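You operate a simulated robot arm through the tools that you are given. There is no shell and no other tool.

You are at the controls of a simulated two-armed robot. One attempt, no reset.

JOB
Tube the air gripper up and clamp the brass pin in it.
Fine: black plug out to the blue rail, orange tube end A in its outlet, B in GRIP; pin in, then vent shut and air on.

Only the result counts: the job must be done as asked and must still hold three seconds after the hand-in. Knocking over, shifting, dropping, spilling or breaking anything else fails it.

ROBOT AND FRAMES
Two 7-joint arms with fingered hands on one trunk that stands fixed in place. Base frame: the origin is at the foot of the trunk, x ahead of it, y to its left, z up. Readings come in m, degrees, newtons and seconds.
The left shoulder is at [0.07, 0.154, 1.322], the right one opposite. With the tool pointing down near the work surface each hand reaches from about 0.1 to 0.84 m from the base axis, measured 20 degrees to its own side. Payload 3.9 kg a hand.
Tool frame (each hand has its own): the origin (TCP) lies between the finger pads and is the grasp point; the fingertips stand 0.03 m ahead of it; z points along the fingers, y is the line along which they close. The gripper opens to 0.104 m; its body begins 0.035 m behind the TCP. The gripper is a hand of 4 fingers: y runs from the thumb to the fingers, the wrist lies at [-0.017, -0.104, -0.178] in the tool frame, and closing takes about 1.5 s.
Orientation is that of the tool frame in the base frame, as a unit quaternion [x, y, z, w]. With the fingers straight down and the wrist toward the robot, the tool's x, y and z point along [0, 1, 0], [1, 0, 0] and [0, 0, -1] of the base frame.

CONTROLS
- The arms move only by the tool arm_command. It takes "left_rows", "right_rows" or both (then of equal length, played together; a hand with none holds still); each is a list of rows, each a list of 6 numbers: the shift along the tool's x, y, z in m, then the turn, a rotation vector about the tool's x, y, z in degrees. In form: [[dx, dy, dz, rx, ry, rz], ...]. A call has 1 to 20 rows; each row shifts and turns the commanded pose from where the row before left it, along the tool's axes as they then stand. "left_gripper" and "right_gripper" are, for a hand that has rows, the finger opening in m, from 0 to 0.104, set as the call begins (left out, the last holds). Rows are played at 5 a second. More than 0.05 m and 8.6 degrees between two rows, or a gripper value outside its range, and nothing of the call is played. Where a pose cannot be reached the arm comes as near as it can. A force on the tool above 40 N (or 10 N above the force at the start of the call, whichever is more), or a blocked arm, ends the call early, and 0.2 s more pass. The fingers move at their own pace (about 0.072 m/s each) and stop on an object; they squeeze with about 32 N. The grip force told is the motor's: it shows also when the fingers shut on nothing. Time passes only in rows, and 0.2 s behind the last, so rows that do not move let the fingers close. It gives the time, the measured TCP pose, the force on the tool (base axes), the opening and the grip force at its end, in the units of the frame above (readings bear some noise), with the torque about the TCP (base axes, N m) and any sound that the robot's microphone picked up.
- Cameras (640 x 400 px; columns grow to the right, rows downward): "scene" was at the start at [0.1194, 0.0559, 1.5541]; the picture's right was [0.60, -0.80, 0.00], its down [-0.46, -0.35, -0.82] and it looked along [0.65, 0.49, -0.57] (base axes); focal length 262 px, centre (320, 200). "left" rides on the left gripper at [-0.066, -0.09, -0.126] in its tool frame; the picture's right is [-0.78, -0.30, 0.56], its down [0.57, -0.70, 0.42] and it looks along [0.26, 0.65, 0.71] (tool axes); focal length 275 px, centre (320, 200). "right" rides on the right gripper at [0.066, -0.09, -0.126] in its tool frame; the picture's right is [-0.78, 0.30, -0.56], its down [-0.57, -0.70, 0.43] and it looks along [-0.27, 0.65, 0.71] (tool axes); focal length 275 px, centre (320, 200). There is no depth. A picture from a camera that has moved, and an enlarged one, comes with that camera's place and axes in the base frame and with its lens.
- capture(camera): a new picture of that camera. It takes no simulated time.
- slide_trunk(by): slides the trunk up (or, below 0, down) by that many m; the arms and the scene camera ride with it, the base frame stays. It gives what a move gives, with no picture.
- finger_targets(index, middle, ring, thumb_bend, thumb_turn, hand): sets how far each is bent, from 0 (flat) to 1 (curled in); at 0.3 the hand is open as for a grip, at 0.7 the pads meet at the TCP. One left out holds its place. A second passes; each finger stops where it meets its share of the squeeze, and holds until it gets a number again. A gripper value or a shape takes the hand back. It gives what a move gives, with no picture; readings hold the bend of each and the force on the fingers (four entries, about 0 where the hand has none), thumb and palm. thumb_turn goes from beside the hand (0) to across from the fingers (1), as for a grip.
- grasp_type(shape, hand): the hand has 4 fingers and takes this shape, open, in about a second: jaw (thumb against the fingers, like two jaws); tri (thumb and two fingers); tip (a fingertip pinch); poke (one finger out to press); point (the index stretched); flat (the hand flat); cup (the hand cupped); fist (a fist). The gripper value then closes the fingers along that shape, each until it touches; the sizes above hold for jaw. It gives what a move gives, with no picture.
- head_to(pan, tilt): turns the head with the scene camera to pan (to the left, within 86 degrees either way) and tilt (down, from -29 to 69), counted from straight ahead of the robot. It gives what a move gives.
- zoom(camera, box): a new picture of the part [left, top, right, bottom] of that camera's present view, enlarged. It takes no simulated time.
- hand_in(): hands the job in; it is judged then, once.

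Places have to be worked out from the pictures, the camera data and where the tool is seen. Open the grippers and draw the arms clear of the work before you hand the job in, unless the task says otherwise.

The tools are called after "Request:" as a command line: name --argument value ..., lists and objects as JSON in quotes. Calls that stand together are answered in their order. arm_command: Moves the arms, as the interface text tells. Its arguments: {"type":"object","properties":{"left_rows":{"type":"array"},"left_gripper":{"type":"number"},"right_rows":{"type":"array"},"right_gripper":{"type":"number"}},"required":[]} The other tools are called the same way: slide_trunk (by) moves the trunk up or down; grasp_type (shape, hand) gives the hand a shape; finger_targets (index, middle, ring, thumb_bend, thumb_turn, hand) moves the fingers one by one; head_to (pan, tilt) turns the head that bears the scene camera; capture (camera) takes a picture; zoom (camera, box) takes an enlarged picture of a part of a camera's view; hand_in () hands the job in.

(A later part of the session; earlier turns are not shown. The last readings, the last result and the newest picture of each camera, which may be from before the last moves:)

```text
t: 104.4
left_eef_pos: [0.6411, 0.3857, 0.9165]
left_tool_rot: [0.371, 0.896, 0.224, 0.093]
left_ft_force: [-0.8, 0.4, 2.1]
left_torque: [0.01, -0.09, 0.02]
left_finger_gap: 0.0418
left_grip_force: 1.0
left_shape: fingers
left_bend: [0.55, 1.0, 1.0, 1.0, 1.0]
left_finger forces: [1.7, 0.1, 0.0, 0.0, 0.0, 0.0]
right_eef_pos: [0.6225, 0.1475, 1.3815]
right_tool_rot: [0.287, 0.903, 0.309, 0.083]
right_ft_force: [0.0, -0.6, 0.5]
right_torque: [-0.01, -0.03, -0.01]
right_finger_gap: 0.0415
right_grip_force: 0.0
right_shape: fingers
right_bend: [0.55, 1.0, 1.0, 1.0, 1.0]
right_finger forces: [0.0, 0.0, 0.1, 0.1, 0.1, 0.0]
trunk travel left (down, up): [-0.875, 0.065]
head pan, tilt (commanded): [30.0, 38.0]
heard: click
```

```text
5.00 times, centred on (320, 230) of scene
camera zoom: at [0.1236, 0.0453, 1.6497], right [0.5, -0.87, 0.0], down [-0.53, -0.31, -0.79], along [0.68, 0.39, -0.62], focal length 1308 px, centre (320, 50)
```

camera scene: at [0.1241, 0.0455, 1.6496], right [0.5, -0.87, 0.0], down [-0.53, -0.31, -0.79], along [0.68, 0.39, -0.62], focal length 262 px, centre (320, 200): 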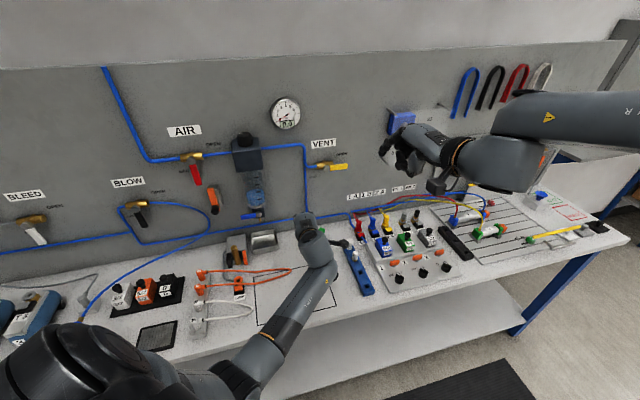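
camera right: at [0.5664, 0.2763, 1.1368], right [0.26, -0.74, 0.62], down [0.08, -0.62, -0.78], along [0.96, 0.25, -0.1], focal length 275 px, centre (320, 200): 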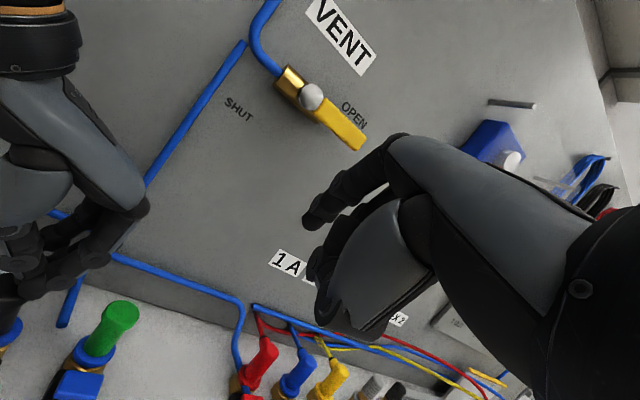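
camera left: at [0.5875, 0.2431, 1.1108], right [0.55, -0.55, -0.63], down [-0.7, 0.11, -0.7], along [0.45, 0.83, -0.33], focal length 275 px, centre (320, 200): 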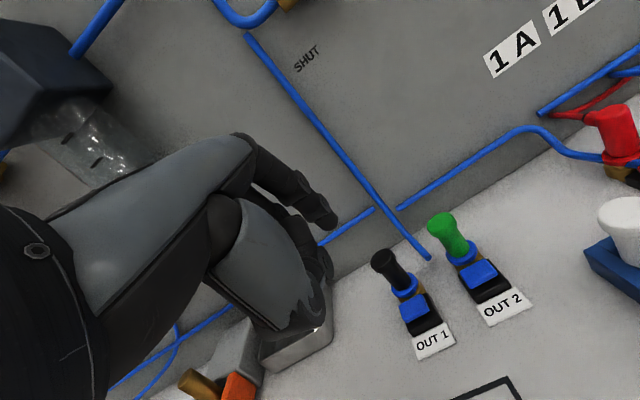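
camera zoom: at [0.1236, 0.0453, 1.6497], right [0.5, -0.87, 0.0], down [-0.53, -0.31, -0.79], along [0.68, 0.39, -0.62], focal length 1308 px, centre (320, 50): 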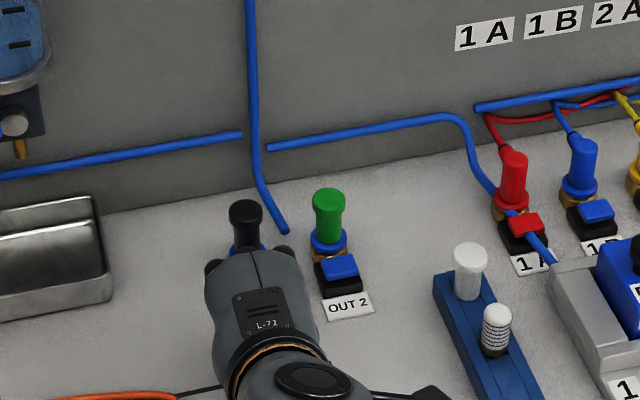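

The plug has popped up about a centimetre and shows its red unlatched band. I lift the left index off the pad and back away to see whether it stays up.

Request:
arm_command --left_rows '[[0, 0.0047, -0.0088, 0, 0, 0], [0, 0.0047, -0.0088, 0, 0, 0], [0, 0.0, -0.02, 0, 0, 0], [0, 0.0, -0.03, 0, 0, 0], [0, 0.0, -0.04, 0, 0, 0], [0, 0.0, -0.04, 0, 0, 0], [0, 0, 0, 0, 0, 0]]'

Request:
zoom --camera "scene" --box '[270, 190, 370, 270]'

Request:
zoom --camera "left" --box '[290, 140, 490, 290]'

```text
t: 106.0
left_eef_pos: [0.5996, 0.3442, 1.0513]
left_tool_rot: [0.371, 0.897, 0.224, 0.092]
left_ft_force: [0.4, 0.6, 0.8]
left_torque: [0.04, -0.04, -0.04]
left_finger_gap: 0.0414
left_grip_force: 0.0
left_shape: fingers
left_bend: [0.55, 1.0, 1.0, 1.0, 1.0]
left_finger forces: [0.0, 0.0, 0.0, 0.0, 0.0, 0.1]
right_eef_pos: [0.6246, 0.1468, 1.3813]
right_tool_rot: [0.287, 0.903, 0.309, 0.083]
right_ft_force: [0.0, 0.0, -1.3]
right_torque: [0.01, -0.02, -0.03]
right_finger_gap: 0.0414
right_grip_force: 0.0
right_shape: fingers
right_bend: [0.55, 1.0, 1.0, 1.0, 1.0]
right_finger forces: [0.1, 0.0, 0.1, 0.0, 0.0, 0.0]
trunk travel left (down, up): [-0.875, 0.065]
head pan, tilt (commanded): [30.0, 38.0]
```

```text
5.00 times, centred on (320, 230) of scene
camera zoom: at [0.1246, 0.0459, 1.6495], right [0.5, -0.87, 0.0], down [-0.53, -0.31, -0.79], along [0.68, 0.39, -0.62], focal length 1308 px, centre (320, 50)
```

zoom: 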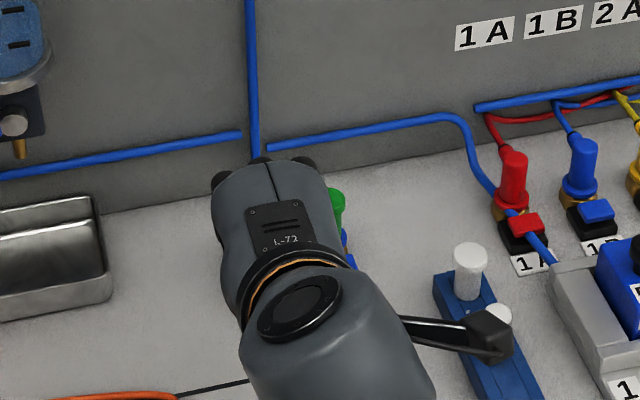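

```text
2.67 times, centred on (390, 215) of left
camera zoom: at [0.5495, 0.1998, 1.1204], right [0.55, -0.55, -0.63], down [-0.7, 0.11, -0.7], along [0.45, 0.83, -0.33], focal length 734 px, centre (133, 160)
```

zoom: 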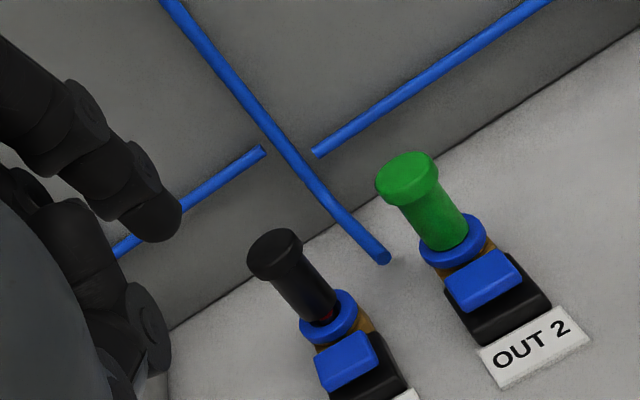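

It stays up. I now switch the left hand back to jaw, rise, level the tilt, and return the trunk to its original height for gripping the plug.

Request:
arm_command --left_rows '[[0, 0.0189, -0.0352, 0, 0, 0], [0, 0.0189, -0.0352, 0, 0, 0], [0, 0, 0, 7.05, 0, 0], [0, 0, 0, 7.05, 0, 0], [0, 0, 0, 7.05, 0, 0], [0, 0, 0, 7.05, 0, 0], [0, 0, 0, 0, 0, 7.5], [0, 0, 0, 0, 0, 7.5], [0, 0, 0, 0, 0, 7.5], [0, 0, 0, 0, 0, 7.5], [0, 0, 0, 0, 0, 7.5], [0, 0, 0, 0, 0, 7.5], [0, 0, 0, 0, 0, 7.5], [0, 0, 0, 0, 0, 7.5], [0, 0, 0, 0, 0, 0]]'

Request:
slide_trunk --by -0.1

Request:
grasp_type --hand "left" --shape "jaw"

Request:
capture --camera "left"

Request:
capture --camera "scene"

```text
t: 109.2
left_eef_pos: [0.598, 0.3419, 1.1291]
left_tool_rot: [0.793, 0.609, -0.001, -0.001]
left_ft_force: [-0.1, -0.1, 0.4]
left_torque: [-0.02, 0.01, 0.02]
left_finger_gap: 0.0415
left_grip_force: 0.1
left_shape: fingers
left_bend: [0.55, 1.0, 1.0, 1.0, 1.0]
left_finger forces: [0.1, 0.1, 0.0, 0.0, 0.0, 0.1]
right_eef_pos: [0.6239, 0.1465, 1.3805]
right_tool_rot: [0.288, 0.903, 0.308, 0.084]
right_ft_force: [0.2, 1.1, 0.3]
right_torque: [-0.02, 0.02, -0.01]
right_finger_gap: 0.0414
right_grip_force: 0.1
right_shape: fingers
right_bend: [0.55, 1.0, 1.0, 1.0, 1.0]
right_finger forces: [0.0, 0.1, 0.1, 0.1, 0.0, 0.0]
trunk travel left (down, up): [-0.875, 0.065]
head pan, tilt (commanded): [30.0, 38.0]
```

```text
t: 110.5
left_eef_pos: [0.5978, 0.3427, 1.0304]
left_tool_rot: [0.793, 0.609, -0.001, 0.0]
left_ft_force: [0.3, 1.0, -0.6]
left_torque: [-0.01, -0.03, 0.01]
left_finger_gap: 0.0415
left_grip_force: 0.0
left_shape: fingers
left_bend: [0.55, 1.0, 1.0, 1.0, 1.0]
left_finger forces: [0.0, 0.1, 0.0, 0.1, 0.0, 0.0]
right_eef_pos: [0.6238, 0.1474, 1.2822]
right_tool_rot: [0.288, 0.902, 0.31, 0.083]
right_ft_force: [-0.3, 0.3, -0.1]
right_torque: [0.0, -0.01, 0.0]
right_finger_gap: 0.0415
right_grip_force: 0.1
right_shape: fingers
right_bend: [0.55, 1.0, 1.0, 1.0, 1.0]
right_finger forces: [0.0, 0.0, 0.0, 0.1, 0.1, 0.0]
trunk travel left (down, up): [-0.775, 0.165]
head pan, tilt (commanded): [30.0, 38.0]
```

```text
t: 111.4
left_eef_pos: [0.5989, 0.3426, 1.0301]
left_tool_rot: [0.793, 0.609, -0.002, 0.0]
left_ft_force: [-0.1, 0.6, -0.2]
left_torque: [-0.01, -0.01, 0.0]
left_finger_gap: 0.1039
left_grip_force: 0.0
left_shape: jaw
left_bend: [0.3, 0.3, 0.3, 0.3, 0.97]
left_finger forces: [0.0, 0.0, 0.0, 0.0, 0.1, 0.0]
right_eef_pos: [0.6235, 0.1466, 1.2812]
right_tool_rot: [0.288, 0.903, 0.309, 0.083]
right_ft_force: [0.4, 0.4, 0.0]
right_torque: [-0.02, 0.01, -0.01]
right_finger_gap: 0.0414
right_grip_force: 0.0
right_shape: fingers
right_bend: [0.55, 1.0, 1.0, 1.0, 1.0]
right_finger forces: [0.0, 0.0, 0.0, 0.1, 0.0, 0.1]
trunk travel left (down, up): [-0.775, 0.165]
head pan, tilt (commanded): [30.0, 38.0]
```

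```text
taken
camera left: at [0.4951, 0.3028, 1.1567], right [-0.49, -0.67, -0.55], down [-0.53, 0.73, -0.43], along [0.69, 0.09, -0.72], focal length 275 px, centre (320, 200)
```

left: 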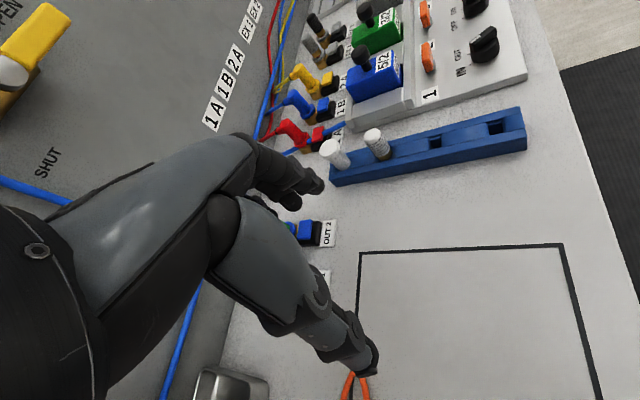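

```text
taken
camera scene: at [0.1241, 0.0455, 1.5496], right [0.5, -0.87, 0.0], down [-0.53, -0.31, -0.79], along [0.68, 0.39, -0.62], focal length 262 px, centre (320, 200)
```

scene: 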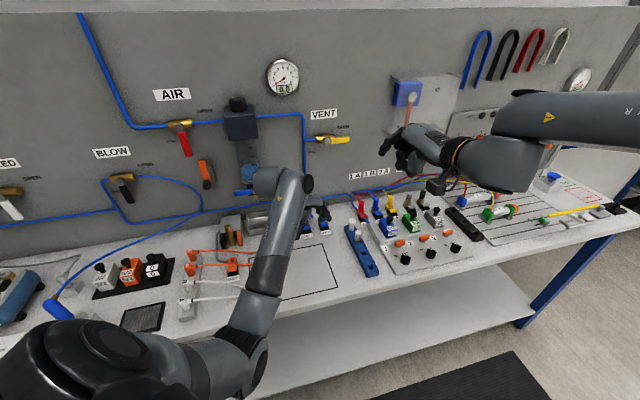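

The rail and its two empty slots are in view. I carry the open left hand over the popped-up plug.

Request:
arm_command --left_rows '[[0, 0, -0.02, 0, 0, 0], [0.03, 0.0175, 0, 0, 0, 0], [0.03, 0.0175, 0, 0, 0, 0], [0.03, 0.0175, 0, 0, 0, 0], [0.03, 0.0174, 0, 0, 0, 0], [0, 0, 0, 0, 0, 0], [0, 0, 0, 0, 0, 0]]' --left_gripper 0.055

Request:
zoom --camera "left" --box '[260, 150, 500, 350]'

Request:
zoom --camera "scene" --box '[270, 170, 370, 260]'

```text
t: 113.0
left_eef_pos: [0.6973, 0.4399, 1.0494]
left_tool_rot: [0.793, 0.609, -0.001, 0.001]
left_ft_force: [0.5, 0.4, 0.4]
left_torque: [0.0, 0.01, -0.03]
left_finger_gap: 0.0552
left_grip_force: 0.0
left_shape: jaw
left_bend: [0.74, 0.43, 0.4, 0.67, 0.99]
left_finger forces: [0.1, 0.0, 0.1, 0.1, 0.0, 0.1]
right_eef_pos: [0.6224, 0.1463, 1.2813]
right_tool_rot: [0.287, 0.903, 0.309, 0.083]
right_ft_force: [0.3, 0.0, 0.4]
right_torque: [-0.01, 0.03, 0.03]
right_finger_gap: 0.0414
right_grip_force: 0.0
right_shape: fingers
right_bend: [0.55, 1.0, 1.0, 1.0, 1.0]
right_finger forces: [0.0, 0.0, 0.0, 0.0, 0.0, 0.0]
trunk travel left (down, up): [-0.775, 0.165]
head pan, tilt (commanded): [30.0, 38.0]
```

```text
2.00 times, centred on (380, 250) of left
camera zoom: at [0.5944, 0.4004, 1.1768], right [-0.49, -0.67, -0.56], down [-0.53, 0.73, -0.43], along [0.69, 0.09, -0.71], focal length 551 px, centre (200, 100)
```

zoom: 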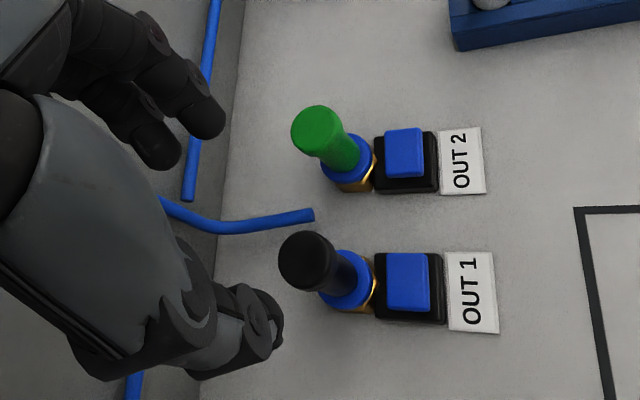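

```text
4.44 times, centred on (320, 215) of scene
camera zoom: at [0.1235, 0.0451, 1.5497], right [0.5, -0.87, 0.0], down [-0.53, -0.31, -0.79], along [0.68, 0.39, -0.62], focal length 1163 px, centre (320, 133)
```

zoom: 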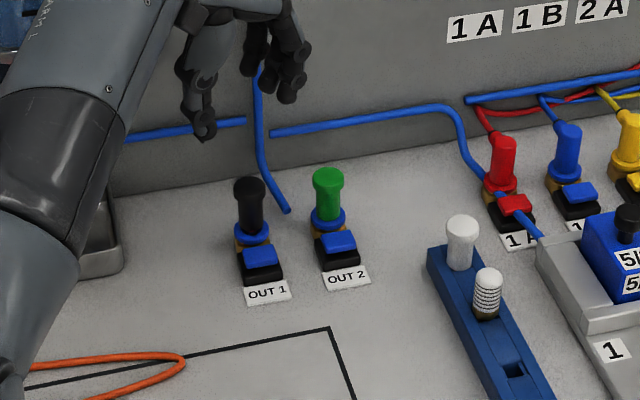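

The plug stands ~1 cm higher than before and is centred under the hand. I descend to grip height and close on it.

Request:
arm_command --left_rows '[[-0.002, 0, 0.03, 0, 0, 0], [0, 0, 0.03, 0, 0, 0], [0, 0, 0.018, 0, 0, 0], [0, 0, 0, 0, 0, 0]]' --left_gripper 0.048

Request:
arm_command --left_rows '[[0, 0, 0, 0, 0, 0], [0, 0, 0, 0, 0, 0], [0, 0, 0, 0, 0, 0], [0, 0, 0, 0, 0, 0], [0, 0, 0, 0, 0, 0], [0, 0, 0, 0, 0, 0]]' --left_gripper 0.0

Request:
zoom --camera "left" --box '[260, 150, 500, 350]'

```text
t: 114.0
left_eef_pos: [0.697, 0.4384, 0.9725]
left_tool_rot: [0.793, 0.609, -0.001, 0.0]
left_ft_force: [0.7, -0.2, 0.6]
left_torque: [0.03, 0.02, -0.03]
left_finger_gap: 0.0486
left_grip_force: 0.0
left_shape: jaw
left_bend: [0.74, 0.46, 0.43, 0.7, 1.0]
left_finger forces: [0.0, 0.0, 0.1, 0.0, 0.0, 0.0]
right_eef_pos: [0.6238, 0.1473, 1.2822]
right_tool_rot: [0.288, 0.903, 0.309, 0.083]
right_ft_force: [0.6, 0.0, -1.0]
right_torque: [-0.01, 0.01, 0.0]
right_finger_gap: 0.0413
right_grip_force: 0.0
right_shape: fingers
right_bend: [0.55, 1.0, 1.0, 1.0, 1.0]
right_finger forces: [0.1, 0.0, 0.1, 0.0, 0.0, 0.0]
trunk travel left (down, up): [-0.775, 0.165]
head pan, tilt (commanded): [30.0, 38.0]
```

```text
t: 115.4
left_eef_pos: [0.698, 0.4373, 0.9738]
left_tool_rot: [0.793, 0.609, -0.001, 0.0]
left_ft_force: [1.1, -0.4, 3.5]
left_torque: [0.0, -0.15, -0.03]
left_finger_gap: 0.0075
left_grip_force: 31.8
left_shape: jaw
left_bend: [0.71, 0.63, 0.7, 0.76, 1.0]
left_finger forces: [0.0, 13.5, 0.0, 0.1, 0.1, 0.0]
right_eef_pos: [0.6232, 0.1472, 1.2809]
right_tool_rot: [0.288, 0.903, 0.309, 0.083]
right_ft_force: [0.8, -0.4, 0.0]
right_torque: [0.0, 0.0, 0.01]
right_finger_gap: 0.0413
right_grip_force: 0.0
right_shape: fingers
right_bend: [0.55, 1.0, 1.0, 1.0, 1.0]
right_finger forces: [0.0, 0.0, 0.0, 0.0, 0.0, 0.1]
trunk travel left (down, up): [-0.775, 0.165]
head pan, tilt (commanded): [30.0, 38.0]
```

```text
2.00 times, centred on (380, 250) of left
camera zoom: at [0.5942, 0.3976, 1.0995], right [-0.49, -0.67, -0.56], down [-0.53, 0.73, -0.43], along [0.69, 0.09, -0.71], focal length 551 px, centre (200, 100)
```

zoom: 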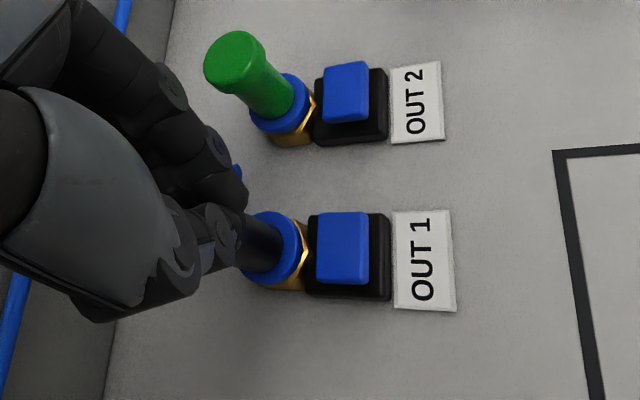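

Only the middle finger touched: the plug sits ~3 mm too far to one side and the thumb slid past. I open, shift 6 mm along tool x, and close again.

Request:
arm_command --left_rows '[[0, 0, 0, 0, 0, 0], [0, 0, 0, 0, 0, 0], [0, 0, 0, 0, 0, 0], [0, 0, 0, 0, 0, 0], [0.003, 0, 0, 0, 0, 0], [0.003, 0, 0, 0, 0, 0], [0, 0, 0, 0, 0, 0]]' --left_gripper 0.048

Request:
zoom --camera "left" --box '[260, 150, 500, 350]'

Request:
arm_command --left_rows '[[0, 0, 0, 0, 0, 0], [0, 0, 0, 0, 0, 0], [0, 0, 0, 0, 0, 0], [0, 0, 0, 0, 0, 0], [0, 0, 0, 0, 0, 0], [0, 0, 0, 0, 0, 0]]' --left_gripper 0.0

Request:
zoom --camera "left" --box '[260, 150, 500, 350]'

```text
t: 117.0
left_eef_pos: [0.6983, 0.4446, 0.972]
left_tool_rot: [0.793, 0.609, -0.002, 0.001]
left_ft_force: [0.3, 0.3, 0.9]
left_torque: [-0.02, 0.01, -0.01]
left_finger_gap: 0.0476
left_grip_force: 0.1
left_shape: jaw
left_bend: [0.74, 0.46, 0.43, 0.71, 1.0]
left_finger forces: [0.0, 0.0, 0.0, 0.1, 0.0, 0.0]
right_eef_pos: [0.6234, 0.1471, 1.2797]
right_tool_rot: [0.288, 0.903, 0.308, 0.083]
right_ft_force: [0.3, 0.0, -0.1]
right_torque: [0.02, 0.02, -0.02]
right_finger_gap: 0.0415
right_grip_force: 0.0
right_shape: fingers
right_bend: [0.55, 1.0, 1.0, 1.0, 1.0]
right_finger forces: [0.0, 0.0, 0.0, 0.1, 0.0, 0.1]
trunk travel left (down, up): [-0.775, 0.165]
head pan, tilt (commanded): [30.0, 38.0]
```

```text
2.00 times, centred on (380, 250) of left
camera zoom: at [0.595, 0.4037, 1.0988], right [-0.49, -0.67, -0.55], down [-0.53, 0.73, -0.43], along [0.69, 0.09, -0.72], focal length 551 px, centre (200, 100)
```

zoom: 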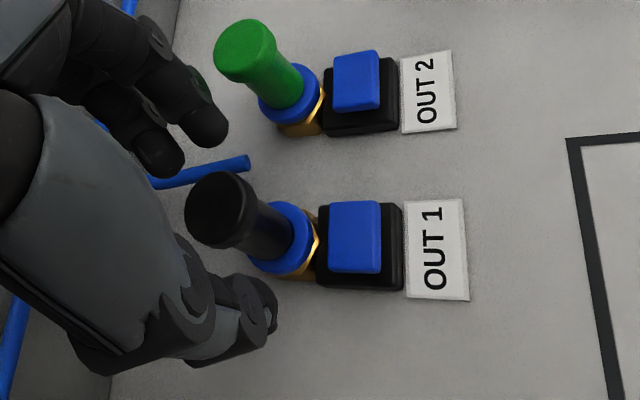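

```text
t: 118.4
left_eef_pos: [0.6975, 0.4436, 0.9735]
left_tool_rot: [0.793, 0.609, -0.001, 0.001]
left_ft_force: [1.4, -2.0, 3.5]
left_torque: [-0.06, -0.16, 0.0]
left_finger_gap: 0.0053
left_grip_force: 31.8
left_shape: jaw
left_bend: [0.71, 0.66, 0.7, 0.73, 1.0]
left_finger forces: [17.1, 11.8, 0.1, 0.0, 25.2, 0.0]
right_eef_pos: [0.6226, 0.1469, 1.2821]
right_tool_rot: [0.288, 0.903, 0.309, 0.084]
right_ft_force: [0.7, -0.7, 0.0]
right_torque: [-0.02, -0.03, -0.02]
right_finger_gap: 0.0414
right_grip_force: 0.1
right_shape: fingers
right_bend: [0.55, 1.0, 1.0, 1.0, 1.0]
right_finger forces: [0.0, 0.0, 0.0, 0.1, 0.0, 0.0]
trunk travel left (down, up): [-0.775, 0.165]
head pan, tilt (commanded): [30.0, 38.0]
```

```text
2.00 times, centred on (380, 250) of left
camera zoom: at [0.5951, 0.4029, 1.0995], right [-0.49, -0.67, -0.56], down [-0.53, 0.73, -0.43], along [0.69, 0.09, -0.71], focal length 551 px, centre (200, 100)
```

zoom: 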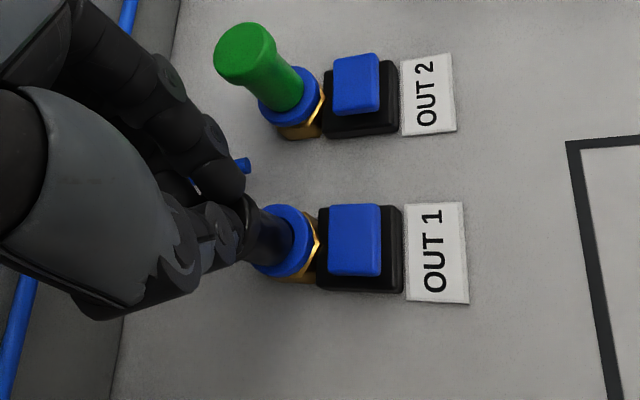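

Now index, middle and thumb all hold it. I pull straight up gently.

Request:
arm_command --left_rows '[[0, 0, -0.004, 0, 0, 0], [0, 0, -0.006, 0, 0, 0], [0, 0, -0.01, 0, 0, 0]]'

Request:
zoom --camera "left" --box '[260, 150, 500, 350]'

```text
t: 119.2
left_eef_pos: [0.6989, 0.445, 0.9911]
left_tool_rot: [0.793, 0.609, -0.001, 0.0]
left_ft_force: [0.3, -0.4, -0.7]
left_torque: [-0.02, -0.03, 0.02]
left_finger_gap: 0.0043
left_grip_force: 32.2
left_shape: jaw
left_bend: [0.71, 0.66, 0.7, 0.73, 1.0]
left_finger forces: [16.7, 12.0, 0.1, 0.0, 24.4, 0.0]
right_eef_pos: [0.622, 0.1483, 1.2816]
right_tool_rot: [0.286, 0.903, 0.309, 0.084]
right_ft_force: [-0.2, 0.4, 0.7]
right_torque: [0.0, 0.0, -0.01]
right_finger_gap: 0.0414
right_grip_force: 0.1
right_shape: fingers
right_bend: [0.55, 1.0, 1.0, 1.0, 1.0]
right_finger forces: [0.0, 0.1, 0.0, 0.0, 0.1, 0.1]
trunk travel left (down, up): [-0.775, 0.165]
head pan, tilt (commanded): [30.0, 38.0]
```

```text
2.00 times, centred on (380, 250) of left
camera zoom: at [0.595, 0.4057, 1.1176], right [-0.49, -0.67, -0.55], down [-0.53, 0.73, -0.42], along [0.69, 0.09, -0.72], focal length 551 px, centre (200, 100)
```

zoom: 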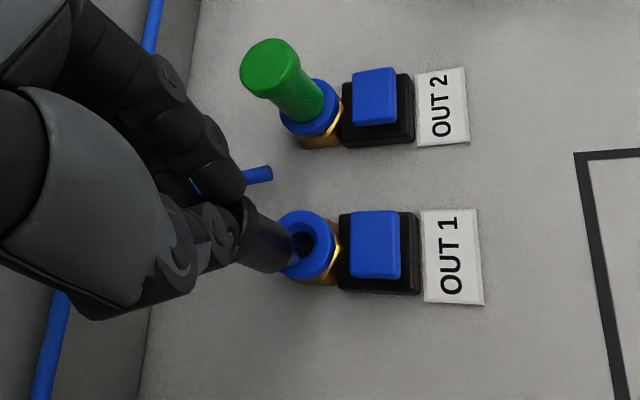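

The plug comes free with no resistance. I lift it further to z≈1.07 and check how it hangs.

Request:
arm_command --left_rows '[[0, 0, -0.02, 0, 0, 0], [0, 0, -0.03, 0, 0, 0], [0, 0, -0.03, 0, 0, 0], [0, 0, 0, 0, 0, 0]]'

Request:
zoom --camera "left" --box '[240, 150, 480, 350]'

Request:
zoom --camera "scene" --box '[270, 130, 370, 230]'

```text
t: 120.2
left_eef_pos: [0.697, 0.4462, 1.0725]
left_tool_rot: [0.793, 0.609, -0.001, 0.001]
left_ft_force: [-0.1, -0.8, 0.1]
left_torque: [-0.02, 0.01, 0.0]
left_finger_gap: 0.0044
left_grip_force: 31.9
left_shape: jaw
left_bend: [0.71, 0.66, 0.7, 0.73, 1.0]
left_finger forces: [16.7, 11.8, 0.0, 0.0, 24.4, 0.1]
right_eef_pos: [0.6236, 0.1467, 1.2806]
right_tool_rot: [0.287, 0.903, 0.309, 0.083]
right_ft_force: [-0.1, 0.8, -0.1]
right_torque: [0.01, 0.02, -0.01]
right_finger_gap: 0.0412
right_grip_force: 0.1
right_shape: fingers
right_bend: [0.55, 1.0, 1.0, 1.0, 1.0]
right_finger forces: [0.0, 0.1, 0.0, 0.0, 0.0, 0.0]
trunk travel left (down, up): [-0.775, 0.165]
head pan, tilt (commanded): [30.0, 38.0]
```

```text
2.00 times, centred on (360, 250) of left
camera zoom: at [0.5939, 0.4065, 1.1986], right [-0.49, -0.67, -0.55], down [-0.53, 0.73, -0.43], along [0.69, 0.09, -0.72], focal length 551 px, centre (240, 100)
```

zoom: 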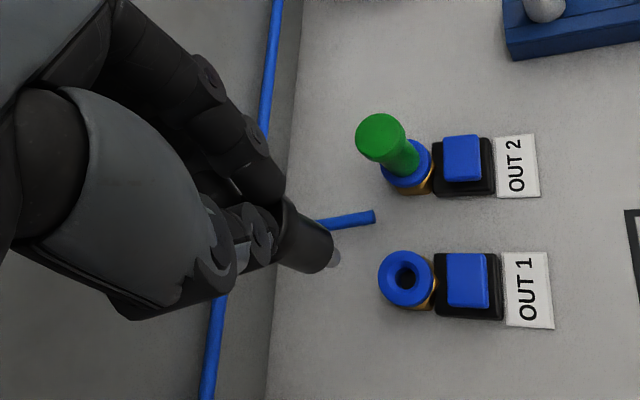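

```text
4.00 times, centred on (320, 180) of scene
camera zoom: at [0.1244, 0.0456, 1.5496], right [0.5, -0.87, 0.0], down [-0.53, -0.31, -0.79], along [0.68, 0.39, -0.62], focal length 1047 px, centre (320, 280)
```

zoom: 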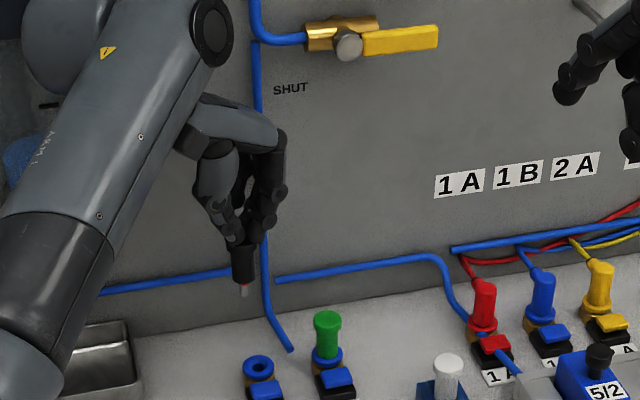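

The plug is out cleanly. The parked right hand is in the way of the rail, so I first move the right arm well away to the right.

Request:
arm_command --right_rows '[[-0.0084, -0.0254, -0.0286, 0, 0, 0], [-0.0084, -0.0254, -0.0286, 0, 0, 0], [-0.0084, -0.0254, -0.0286, 0, 0, 0], [-0.0084, -0.0254, -0.0286, 0, 0, 0], [-0.0084, -0.0254, -0.0286, 0, 0, 0], [-0.0084, -0.0254, -0.0286, 0, 0, 0], [-0.0084, -0.0254, -0.0286, 0, 0, 0], [0, 0, 0, 0, 0, 0]]'

Request:
capture --camera "scene"

```text
t: 122.0
left_eef_pos: [0.698, 0.447, 1.0703]
left_tool_rot: [0.793, 0.609, -0.001, 0.0]
left_ft_force: [0.2, 0.5, 0.6]
left_torque: [0.02, 0.02, 0.01]
left_finger_gap: 0.0045
left_grip_force: 31.8
left_shape: jaw
left_bend: [0.71, 0.66, 0.7, 0.73, 1.0]
left_finger forces: [16.6, 12.0, 0.0, 0.1, 24.3, 0.0]
right_eef_pos: [0.5201, -0.1028, 1.3297]
right_tool_rot: [0.288, 0.903, 0.309, 0.083]
right_ft_force: [-0.3, -0.1, -0.2]
right_torque: [-0.01, 0.02, -0.01]
right_finger_gap: 0.0412
right_grip_force: 0.2
right_shape: fingers
right_bend: [0.55, 1.0, 1.0, 1.0, 1.0]
right_finger forces: [0.0, 0.0, 0.1, 0.0, 0.0, 0.0]
trunk travel left (down, up): [-0.775, 0.165]
head pan, tilt (commanded): [30.0, 38.0]
```

```text
taken
camera scene: at [0.1248, 0.0458, 1.5495], right [0.5, -0.87, 0.0], down [-0.53, -0.31, -0.79], along [0.68, 0.39, -0.62], focal length 262 px, centre (320, 200)
```

scene: 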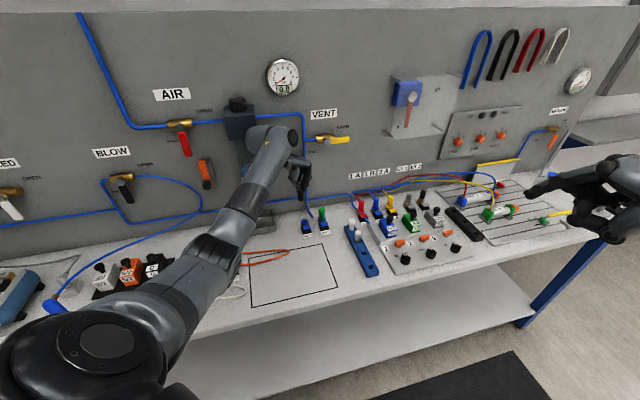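

The right arm is clear. I carry the plug across at height toward the rail's last empty slot.

Request:
arm_command --left_rows '[[-0.0406, 0.0024, 0, 0, 0, 0], [-0.0406, 0.0024, 0, 0, 0, 0], [-0.0406, 0.0024, 0, 0, 0, 0], [-0.0406, 0.0024, 0, 0, 0, 0], [-0.0406, 0.0024, 0, 0, 0, 0], [-0.0406, 0.0024, 0, 0, 0, 0], [-0.0406, 0.0024, 0, 0, 0, 0], [0, 0, 0, 0, 0, 0], [0, 0, 0, 0, 0, 0]]'

Request:
capture --camera "left"

Request:
zoom --camera "left" --box '[260, 170, 500, 350]'

Request:
zoom --camera "scene" --box '[310, 150, 430, 290]'

```text
t: 124.0
left_eef_pos: [0.6385, 0.1672, 1.074]
left_tool_rot: [0.794, 0.608, -0.002, 0.0]
left_ft_force: [-0.2, -1.4, 0.4]
left_torque: [-0.01, 0.01, -0.03]
left_finger_gap: 0.0041
left_grip_force: 32.6
left_shape: jaw
left_bend: [0.71, 0.66, 0.7, 0.73, 1.0]
left_finger forces: [17.0, 11.9, 0.0, 0.1, 24.4, 0.0]
right_eef_pos: [0.5192, -0.1035, 1.3293]
right_tool_rot: [0.287, 0.903, 0.309, 0.082]
right_ft_force: [-0.6, -0.1, -0.4]
right_torque: [0.0, 0.01, 0.02]
right_finger_gap: 0.0411
right_grip_force: 0.0
right_shape: fingers
right_bend: [0.55, 1.0, 1.0, 1.0, 1.0]
right_finger forces: [0.0, 0.0, 0.1, 0.1, 0.1, 0.1]
trunk travel left (down, up): [-0.775, 0.165]
head pan, tilt (commanded): [30.0, 38.0]
```

```text
taken
camera left: at [0.5358, 0.1267, 1.2014], right [-0.49, -0.67, -0.55], down [-0.53, 0.73, -0.43], along [0.69, 0.09, -0.72], focal length 275 px, centre (320, 200)
```

left: 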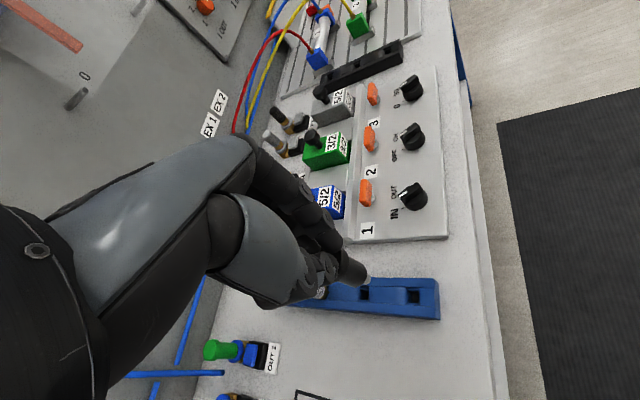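

```text
2.22 times, centred on (380, 260) of left
camera zoom: at [0.5358, 0.1267, 1.2014], right [-0.49, -0.67, -0.55], down [-0.53, 0.73, -0.43], along [0.69, 0.09, -0.72], focal length 612 px, centre (187, 67)
```

zoom: 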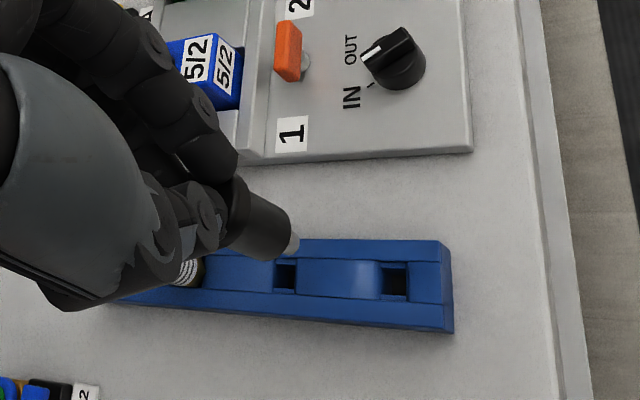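

```text
2.86 times, centred on (370, 220) of scene
camera zoom: at [0.1242, 0.0459, 1.5496], right [0.5, -0.87, 0.0], down [-0.53, -0.31, -0.79], along [0.68, 0.39, -0.62], focal length 748 px, centre (177, 143)
```

zoom: 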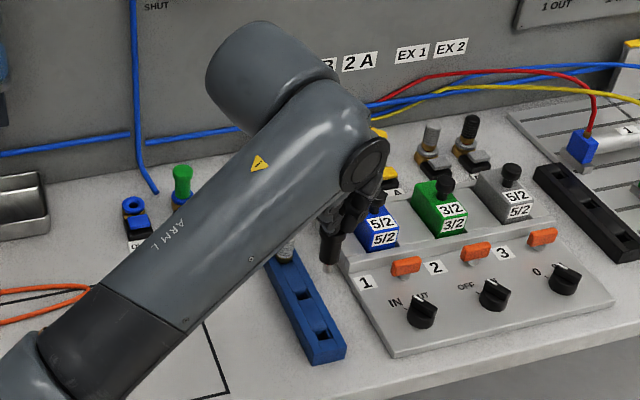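

Slot B (the end one) lies at tool offset (-0.009, -0.0015) and the plug's nipple tip near (-0.004, -0.0035). I shift accordingly and descend until the nipple is ~1.5 cm above the rail, then re-check.

Request:
arm_command --left_rows '[[-0.005, 0.002, 0.02, 0, 0, 0], [0, 0, 0.03, 0, 0, 0], [0, 0, 0.03, 0, 0, 0], [0, 0, 0, 0, 0, 0]]'

Request:
zoom --camera "left" --box '[280, 190, 440, 310]'

Request:
zoom --camera "scene" --box '[340, 190, 410, 290]'

```text
t: 125.0
left_eef_pos: [0.6404, 0.1603, 0.9942]
left_tool_rot: [0.793, 0.609, -0.002, 0.0]
left_ft_force: [0.3, -1.3, -0.4]
left_torque: [0.01, 0.04, -0.02]
left_finger_gap: 0.0042
left_grip_force: 31.7
left_shape: jaw
left_bend: [0.71, 0.66, 0.7, 0.73, 1.0]
left_finger forces: [16.8, 11.9, 0.1, 0.1, 24.4, 0.0]
right_eef_pos: [0.5187, -0.1039, 1.3279]
right_tool_rot: [0.288, 0.903, 0.309, 0.083]
right_ft_force: [0.1, -0.2, -0.3]
right_torque: [-0.01, 0.0, -0.01]
right_finger_gap: 0.0411
right_grip_force: 0.0
right_shape: fingers
right_bend: [0.55, 1.0, 1.0, 1.0, 1.0]
right_finger forces: [0.0, 0.0, 0.0, 0.1, 0.1, 0.0]
trunk travel left (down, up): [-0.775, 0.165]
head pan, tilt (commanded): [30.0, 38.0]
```

```text
3.33 times, centred on (360, 250) of left
camera zoom: at [0.5368, 0.1198, 1.1199], right [-0.49, -0.67, -0.55], down [-0.53, 0.73, -0.42], along [0.69, 0.09, -0.72], focal length 918 px, centre (187, 33)
```

zoom: 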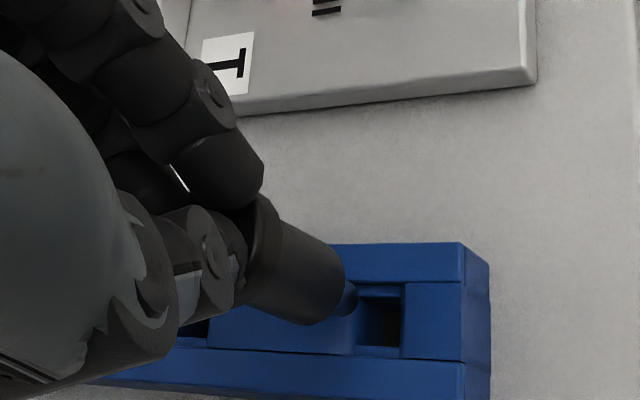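

```text
4.00 times, centred on (375, 240) of scene
camera zoom: at [0.1242, 0.0451, 1.5496], right [0.5, -0.87, 0.0], down [-0.53, -0.31, -0.79], along [0.68, 0.39, -0.62], focal length 1047 px, centre (100, 40)
```

zoom: 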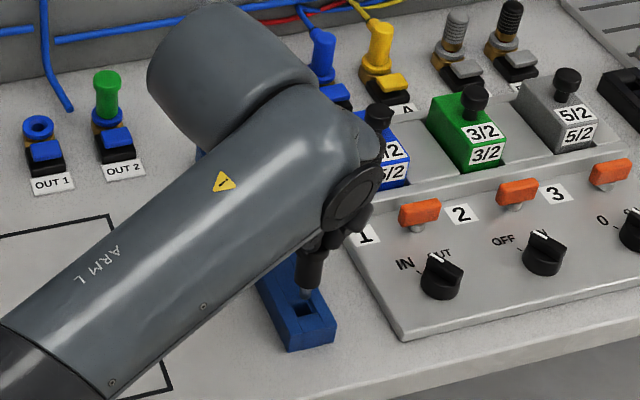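

Nipple and slot agree within about 2 mm in both views. I lower in small steps, watching the force for seating.

Request:
arm_command --left_rows '[[0, -0.001, 0.006, 0, 0, 0], [0, 0, 0.006, 0, 0, 0], [0, 0, 0.005, 0, 0, 0]]'

Request:
zoom --camera "left" --box '[280, 190, 440, 310]'

Request:
zoom --camera "scene" --box '[355, 220, 405, 280]'

```text
t: 126.0
left_eef_pos: [0.6434, 0.158, 0.9884]
left_tool_rot: [0.794, 0.608, 0.009, 0.01]
left_ft_force: [-2.1, 0.2, 24.7]
left_torque: [0.15, 0.24, 0.06]
left_finger_gap: 0.0043
left_grip_force: 32.2
left_shape: jaw
left_bend: [0.71, 0.65, 0.7, 0.73, 1.0]
left_finger forces: [14.7, 13.5, 0.0, 0.1, 58.0, 0.0]
right_eef_pos: [0.5169, -0.1029, 1.3297]
right_tool_rot: [0.286, 0.903, 0.309, 0.084]
right_ft_force: [0.4, -0.2, -0.4]
right_torque: [-0.01, 0.02, 0.0]
right_finger_gap: 0.0414
right_grip_force: 0.0
right_shape: fingers
right_bend: [0.55, 1.0, 1.0, 1.0, 1.0]
right_finger forces: [0.1, 0.0, 0.1, 0.0, 0.0, 0.1]
trunk travel left (down, up): [-0.775, 0.165]
head pan, tilt (commanded): [30.0, 38.0]
stopped in row 3 (left hand): the force on the tool passed its limit at 42 N (the readings are from after the stop); the commanded pose is now the measured one
```

```text
3.33 times, centred on (360, 250) of left
camera zoom: at [0.5375, 0.1188, 1.1117], right [-0.47, -0.68, -0.57], down [-0.52, 0.73, -0.44], along [0.71, 0.08, -0.7], focal length 918 px, centre (187, 33)
```

zoom: 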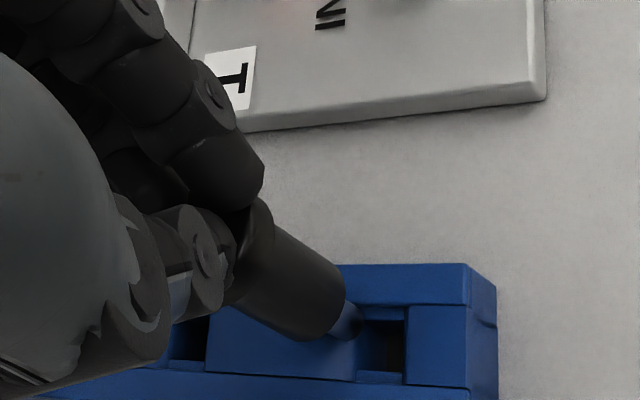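

```text
6.67 times, centred on (380, 250) of scene
camera zoom: at [0.1223, 0.045, 1.5497], right [0.5, -0.87, 0.0], down [-0.53, -0.31, -0.79], along [0.68, 0.39, -0.61], focal length 1744 px, centre (-80, -133)
```

zoom: 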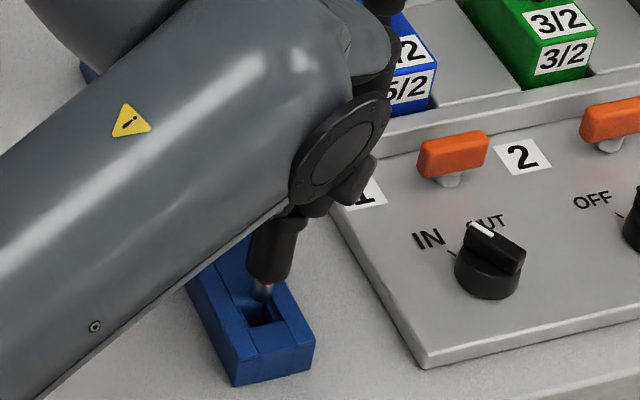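

The nipple landed on the rim just behind the slot (toward the wall). I back up 1 cm, undo the small tilt, and look at how the plug sits in the fingers.

Request:
arm_command --left_rows '[[0, 0, -0.006, 0, 0, 0], [0, 0, -0.008, 1.5, 0, 0], [0, 0, 0, 0, 0, 0]]'

Request:
zoom --camera "left" --box '[280, 190, 440, 310]'

Request:
zoom --camera "scene" --box '[355, 220, 405, 280]'

```text
t: 126.8
left_eef_pos: [0.6429, 0.1598, 0.9972]
left_tool_rot: [0.794, 0.608, -0.005, -0.005]
left_ft_force: [-1.2, 0.2, 0.1]
left_torque: [0.01, -0.04, 0.02]
left_finger_gap: 0.0042
left_grip_force: 31.8
left_shape: jaw
left_bend: [0.71, 0.65, 0.7, 0.73, 1.0]
left_finger forces: [14.8, 13.2, 0.0, 0.0, 27.1, 0.0]
right_eef_pos: [0.5189, -0.1027, 1.3298]
right_tool_rot: [0.287, 0.903, 0.309, 0.083]
right_ft_force: [-0.6, -0.3, 0.0]
right_torque: [-0.01, -0.02, 0.01]
right_finger_gap: 0.0415
right_grip_force: 0.1
right_shape: fingers
right_bend: [0.55, 1.0, 1.0, 1.0, 1.0]
right_finger forces: [0.0, 0.0, 0.0, 0.1, 0.1, 0.0]
trunk travel left (down, up): [-0.775, 0.165]
head pan, tilt (commanded): [30.0, 38.0]
```

```text
3.33 times, centred on (360, 250) of left
camera zoom: at [0.5395, 0.1188, 1.1241], right [-0.5, -0.67, -0.55], down [-0.53, 0.74, -0.42], along [0.69, 0.09, -0.72], focal length 918 px, centre (187, 33)
```

zoom: 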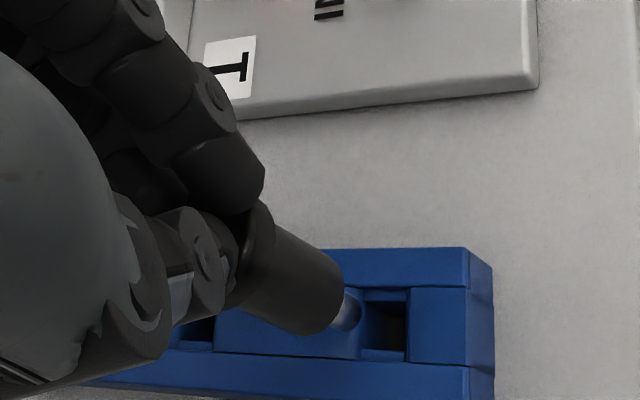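

```text
6.67 times, centred on (380, 250) of scene
camera zoom: at [0.1232, 0.045, 1.5496], right [0.5, -0.87, 0.0], down [-0.53, -0.31, -0.79], along [0.68, 0.39, -0.62], focal length 1744 px, centre (-80, -133)
```

zoom: 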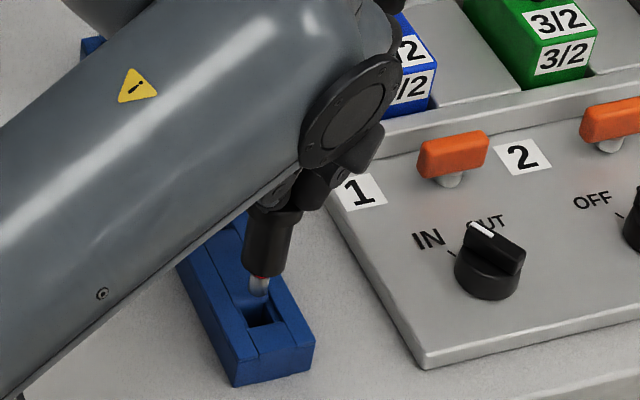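

The slot is ~5.6 mm nearer the bench front than the nipple, by both views. I shift that much and lower again in finer steps.

Request:
arm_command --left_rows '[[-0.0024, -0.0014, 0, 0, 0, 0], [-0.0024, -0.0014, 0.003, 0, 0, 0], [0, 0, 0, 0, 0, 0]]'

Request:
zoom --camera "left" --box '[300, 200, 420, 300]'

Request:
zoom --camera "scene" --box '[355, 230, 395, 275]'

```text
t: 127.5
left_eef_pos: [0.6376, 0.1547, 0.9931]
left_tool_rot: [0.794, 0.608, -0.004, -0.005]
left_ft_force: [0.1, 0.4, -0.1]
left_torque: [0.01, -0.01, 0.02]
left_finger_gap: 0.0042
left_grip_force: 32.3
left_shape: jaw
left_bend: [0.71, 0.65, 0.7, 0.73, 1.0]
left_finger forces: [14.9, 13.1, 0.0, 0.1, 27.1, 0.0]
right_eef_pos: [0.5195, -0.1037, 1.3293]
right_tool_rot: [0.288, 0.903, 0.308, 0.084]
right_ft_force: [0.0, 0.1, 1.0]
right_torque: [-0.04, -0.01, 0.0]
right_finger_gap: 0.0414
right_grip_force: 0.0
right_shape: fingers
right_bend: [0.55, 1.0, 1.0, 1.0, 1.0]
right_finger forces: [0.1, 0.1, 0.0, 0.1, 0.0, 0.1]
trunk travel left (down, up): [-0.775, 0.165]
head pan, tilt (commanded): [30.0, 38.0]
```

```text
4.00 times, centred on (360, 250) of left
camera zoom: at [0.5355, 0.1145, 1.1206], right [-0.49, -0.67, -0.55], down [-0.53, 0.74, -0.42], along [0.69, 0.09, -0.72], focal length 1101 px, centre (160, 0)
```

zoom: 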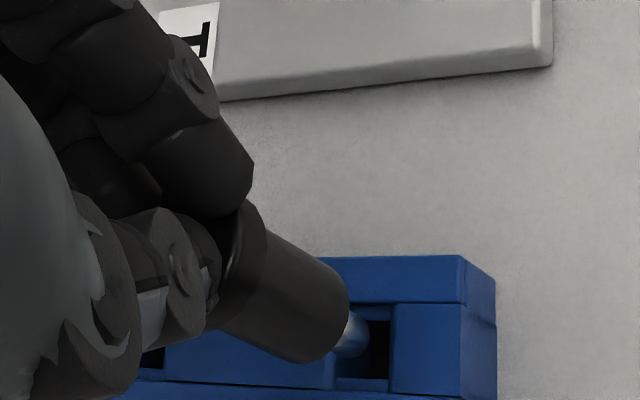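

```text
8.89 times, centred on (375, 252) of scene
camera zoom: at [0.1242, 0.0453, 1.5496], right [0.5, -0.87, 0.0], down [-0.53, -0.31, -0.79], along [0.68, 0.39, -0.62], focal length 2326 px, centre (-169, -267)
```

zoom: 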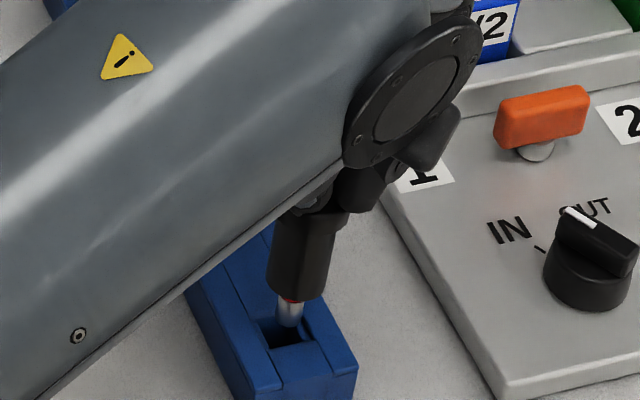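

The nipple now points into the slot in both views. I lower further in 3 mm steps.

Request:
arm_command --left_rows '[[0, 0, 0.003, 0, 0, 0], [0, 0, 0.003, 0, 0, 0]]'

Request:
zoom --camera "scene" --box '[355, 230, 395, 275]'

Request:
zoom --camera "left" --box '[300, 200, 420, 300]'

```text
t: 128.2
left_eef_pos: [0.6385, 0.1548, 0.9867]
left_tool_rot: [0.794, 0.608, -0.005, -0.004]
left_ft_force: [0.5, -0.3, -0.2]
left_torque: [-0.01, 0.01, 0.01]
left_finger_gap: 0.0044
left_grip_force: 32.3
left_shape: jaw
left_bend: [0.71, 0.65, 0.7, 0.73, 1.0]
left_finger forces: [14.8, 13.0, 0.0, 0.0, 27.1, 0.0]
right_eef_pos: [0.5197, -0.1037, 1.3293]
right_tool_rot: [0.287, 0.903, 0.308, 0.083]
right_ft_force: [-0.5, 0.4, -0.1]
right_torque: [0.03, 0.02, -0.01]
right_finger_gap: 0.0415
right_grip_force: 0.1
right_shape: fingers
right_bend: [0.55, 1.0, 1.0, 1.0, 1.0]
right_finger forces: [0.0, 0.0, 0.0, 0.0, 0.0, 0.0]
trunk travel left (down, up): [-0.775, 0.165]
head pan, tilt (commanded): [30.0, 38.0]
```

```text
8.89 times, centred on (375, 252) of scene
camera zoom: at [0.1242, 0.0453, 1.5496], right [0.5, -0.87, 0.0], down [-0.53, -0.31, -0.79], along [0.68, 0.39, -0.62], focal length 2326 px, centre (-169, -267)
```

zoom: 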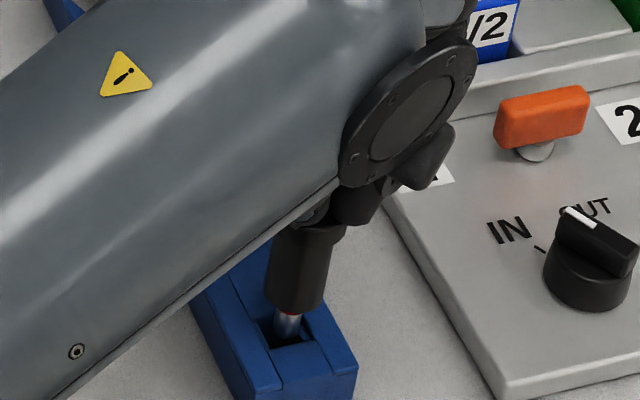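

```text
4.00 times, centred on (360, 250) of left
camera zoom: at [0.5356, 0.1147, 1.1139], right [-0.49, -0.67, -0.55], down [-0.53, 0.74, -0.42], along [0.69, 0.09, -0.72], focal length 1101 px, centre (160, 0)
```

zoom: 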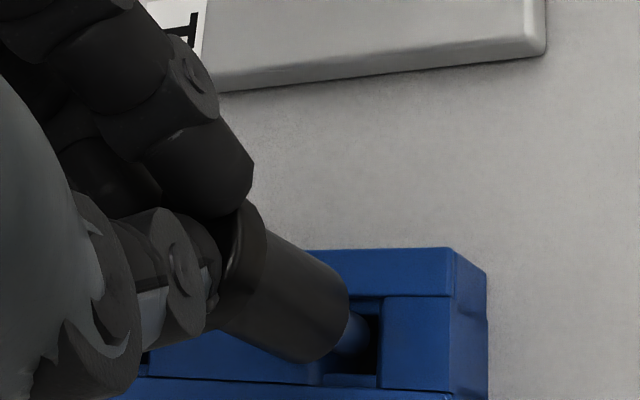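

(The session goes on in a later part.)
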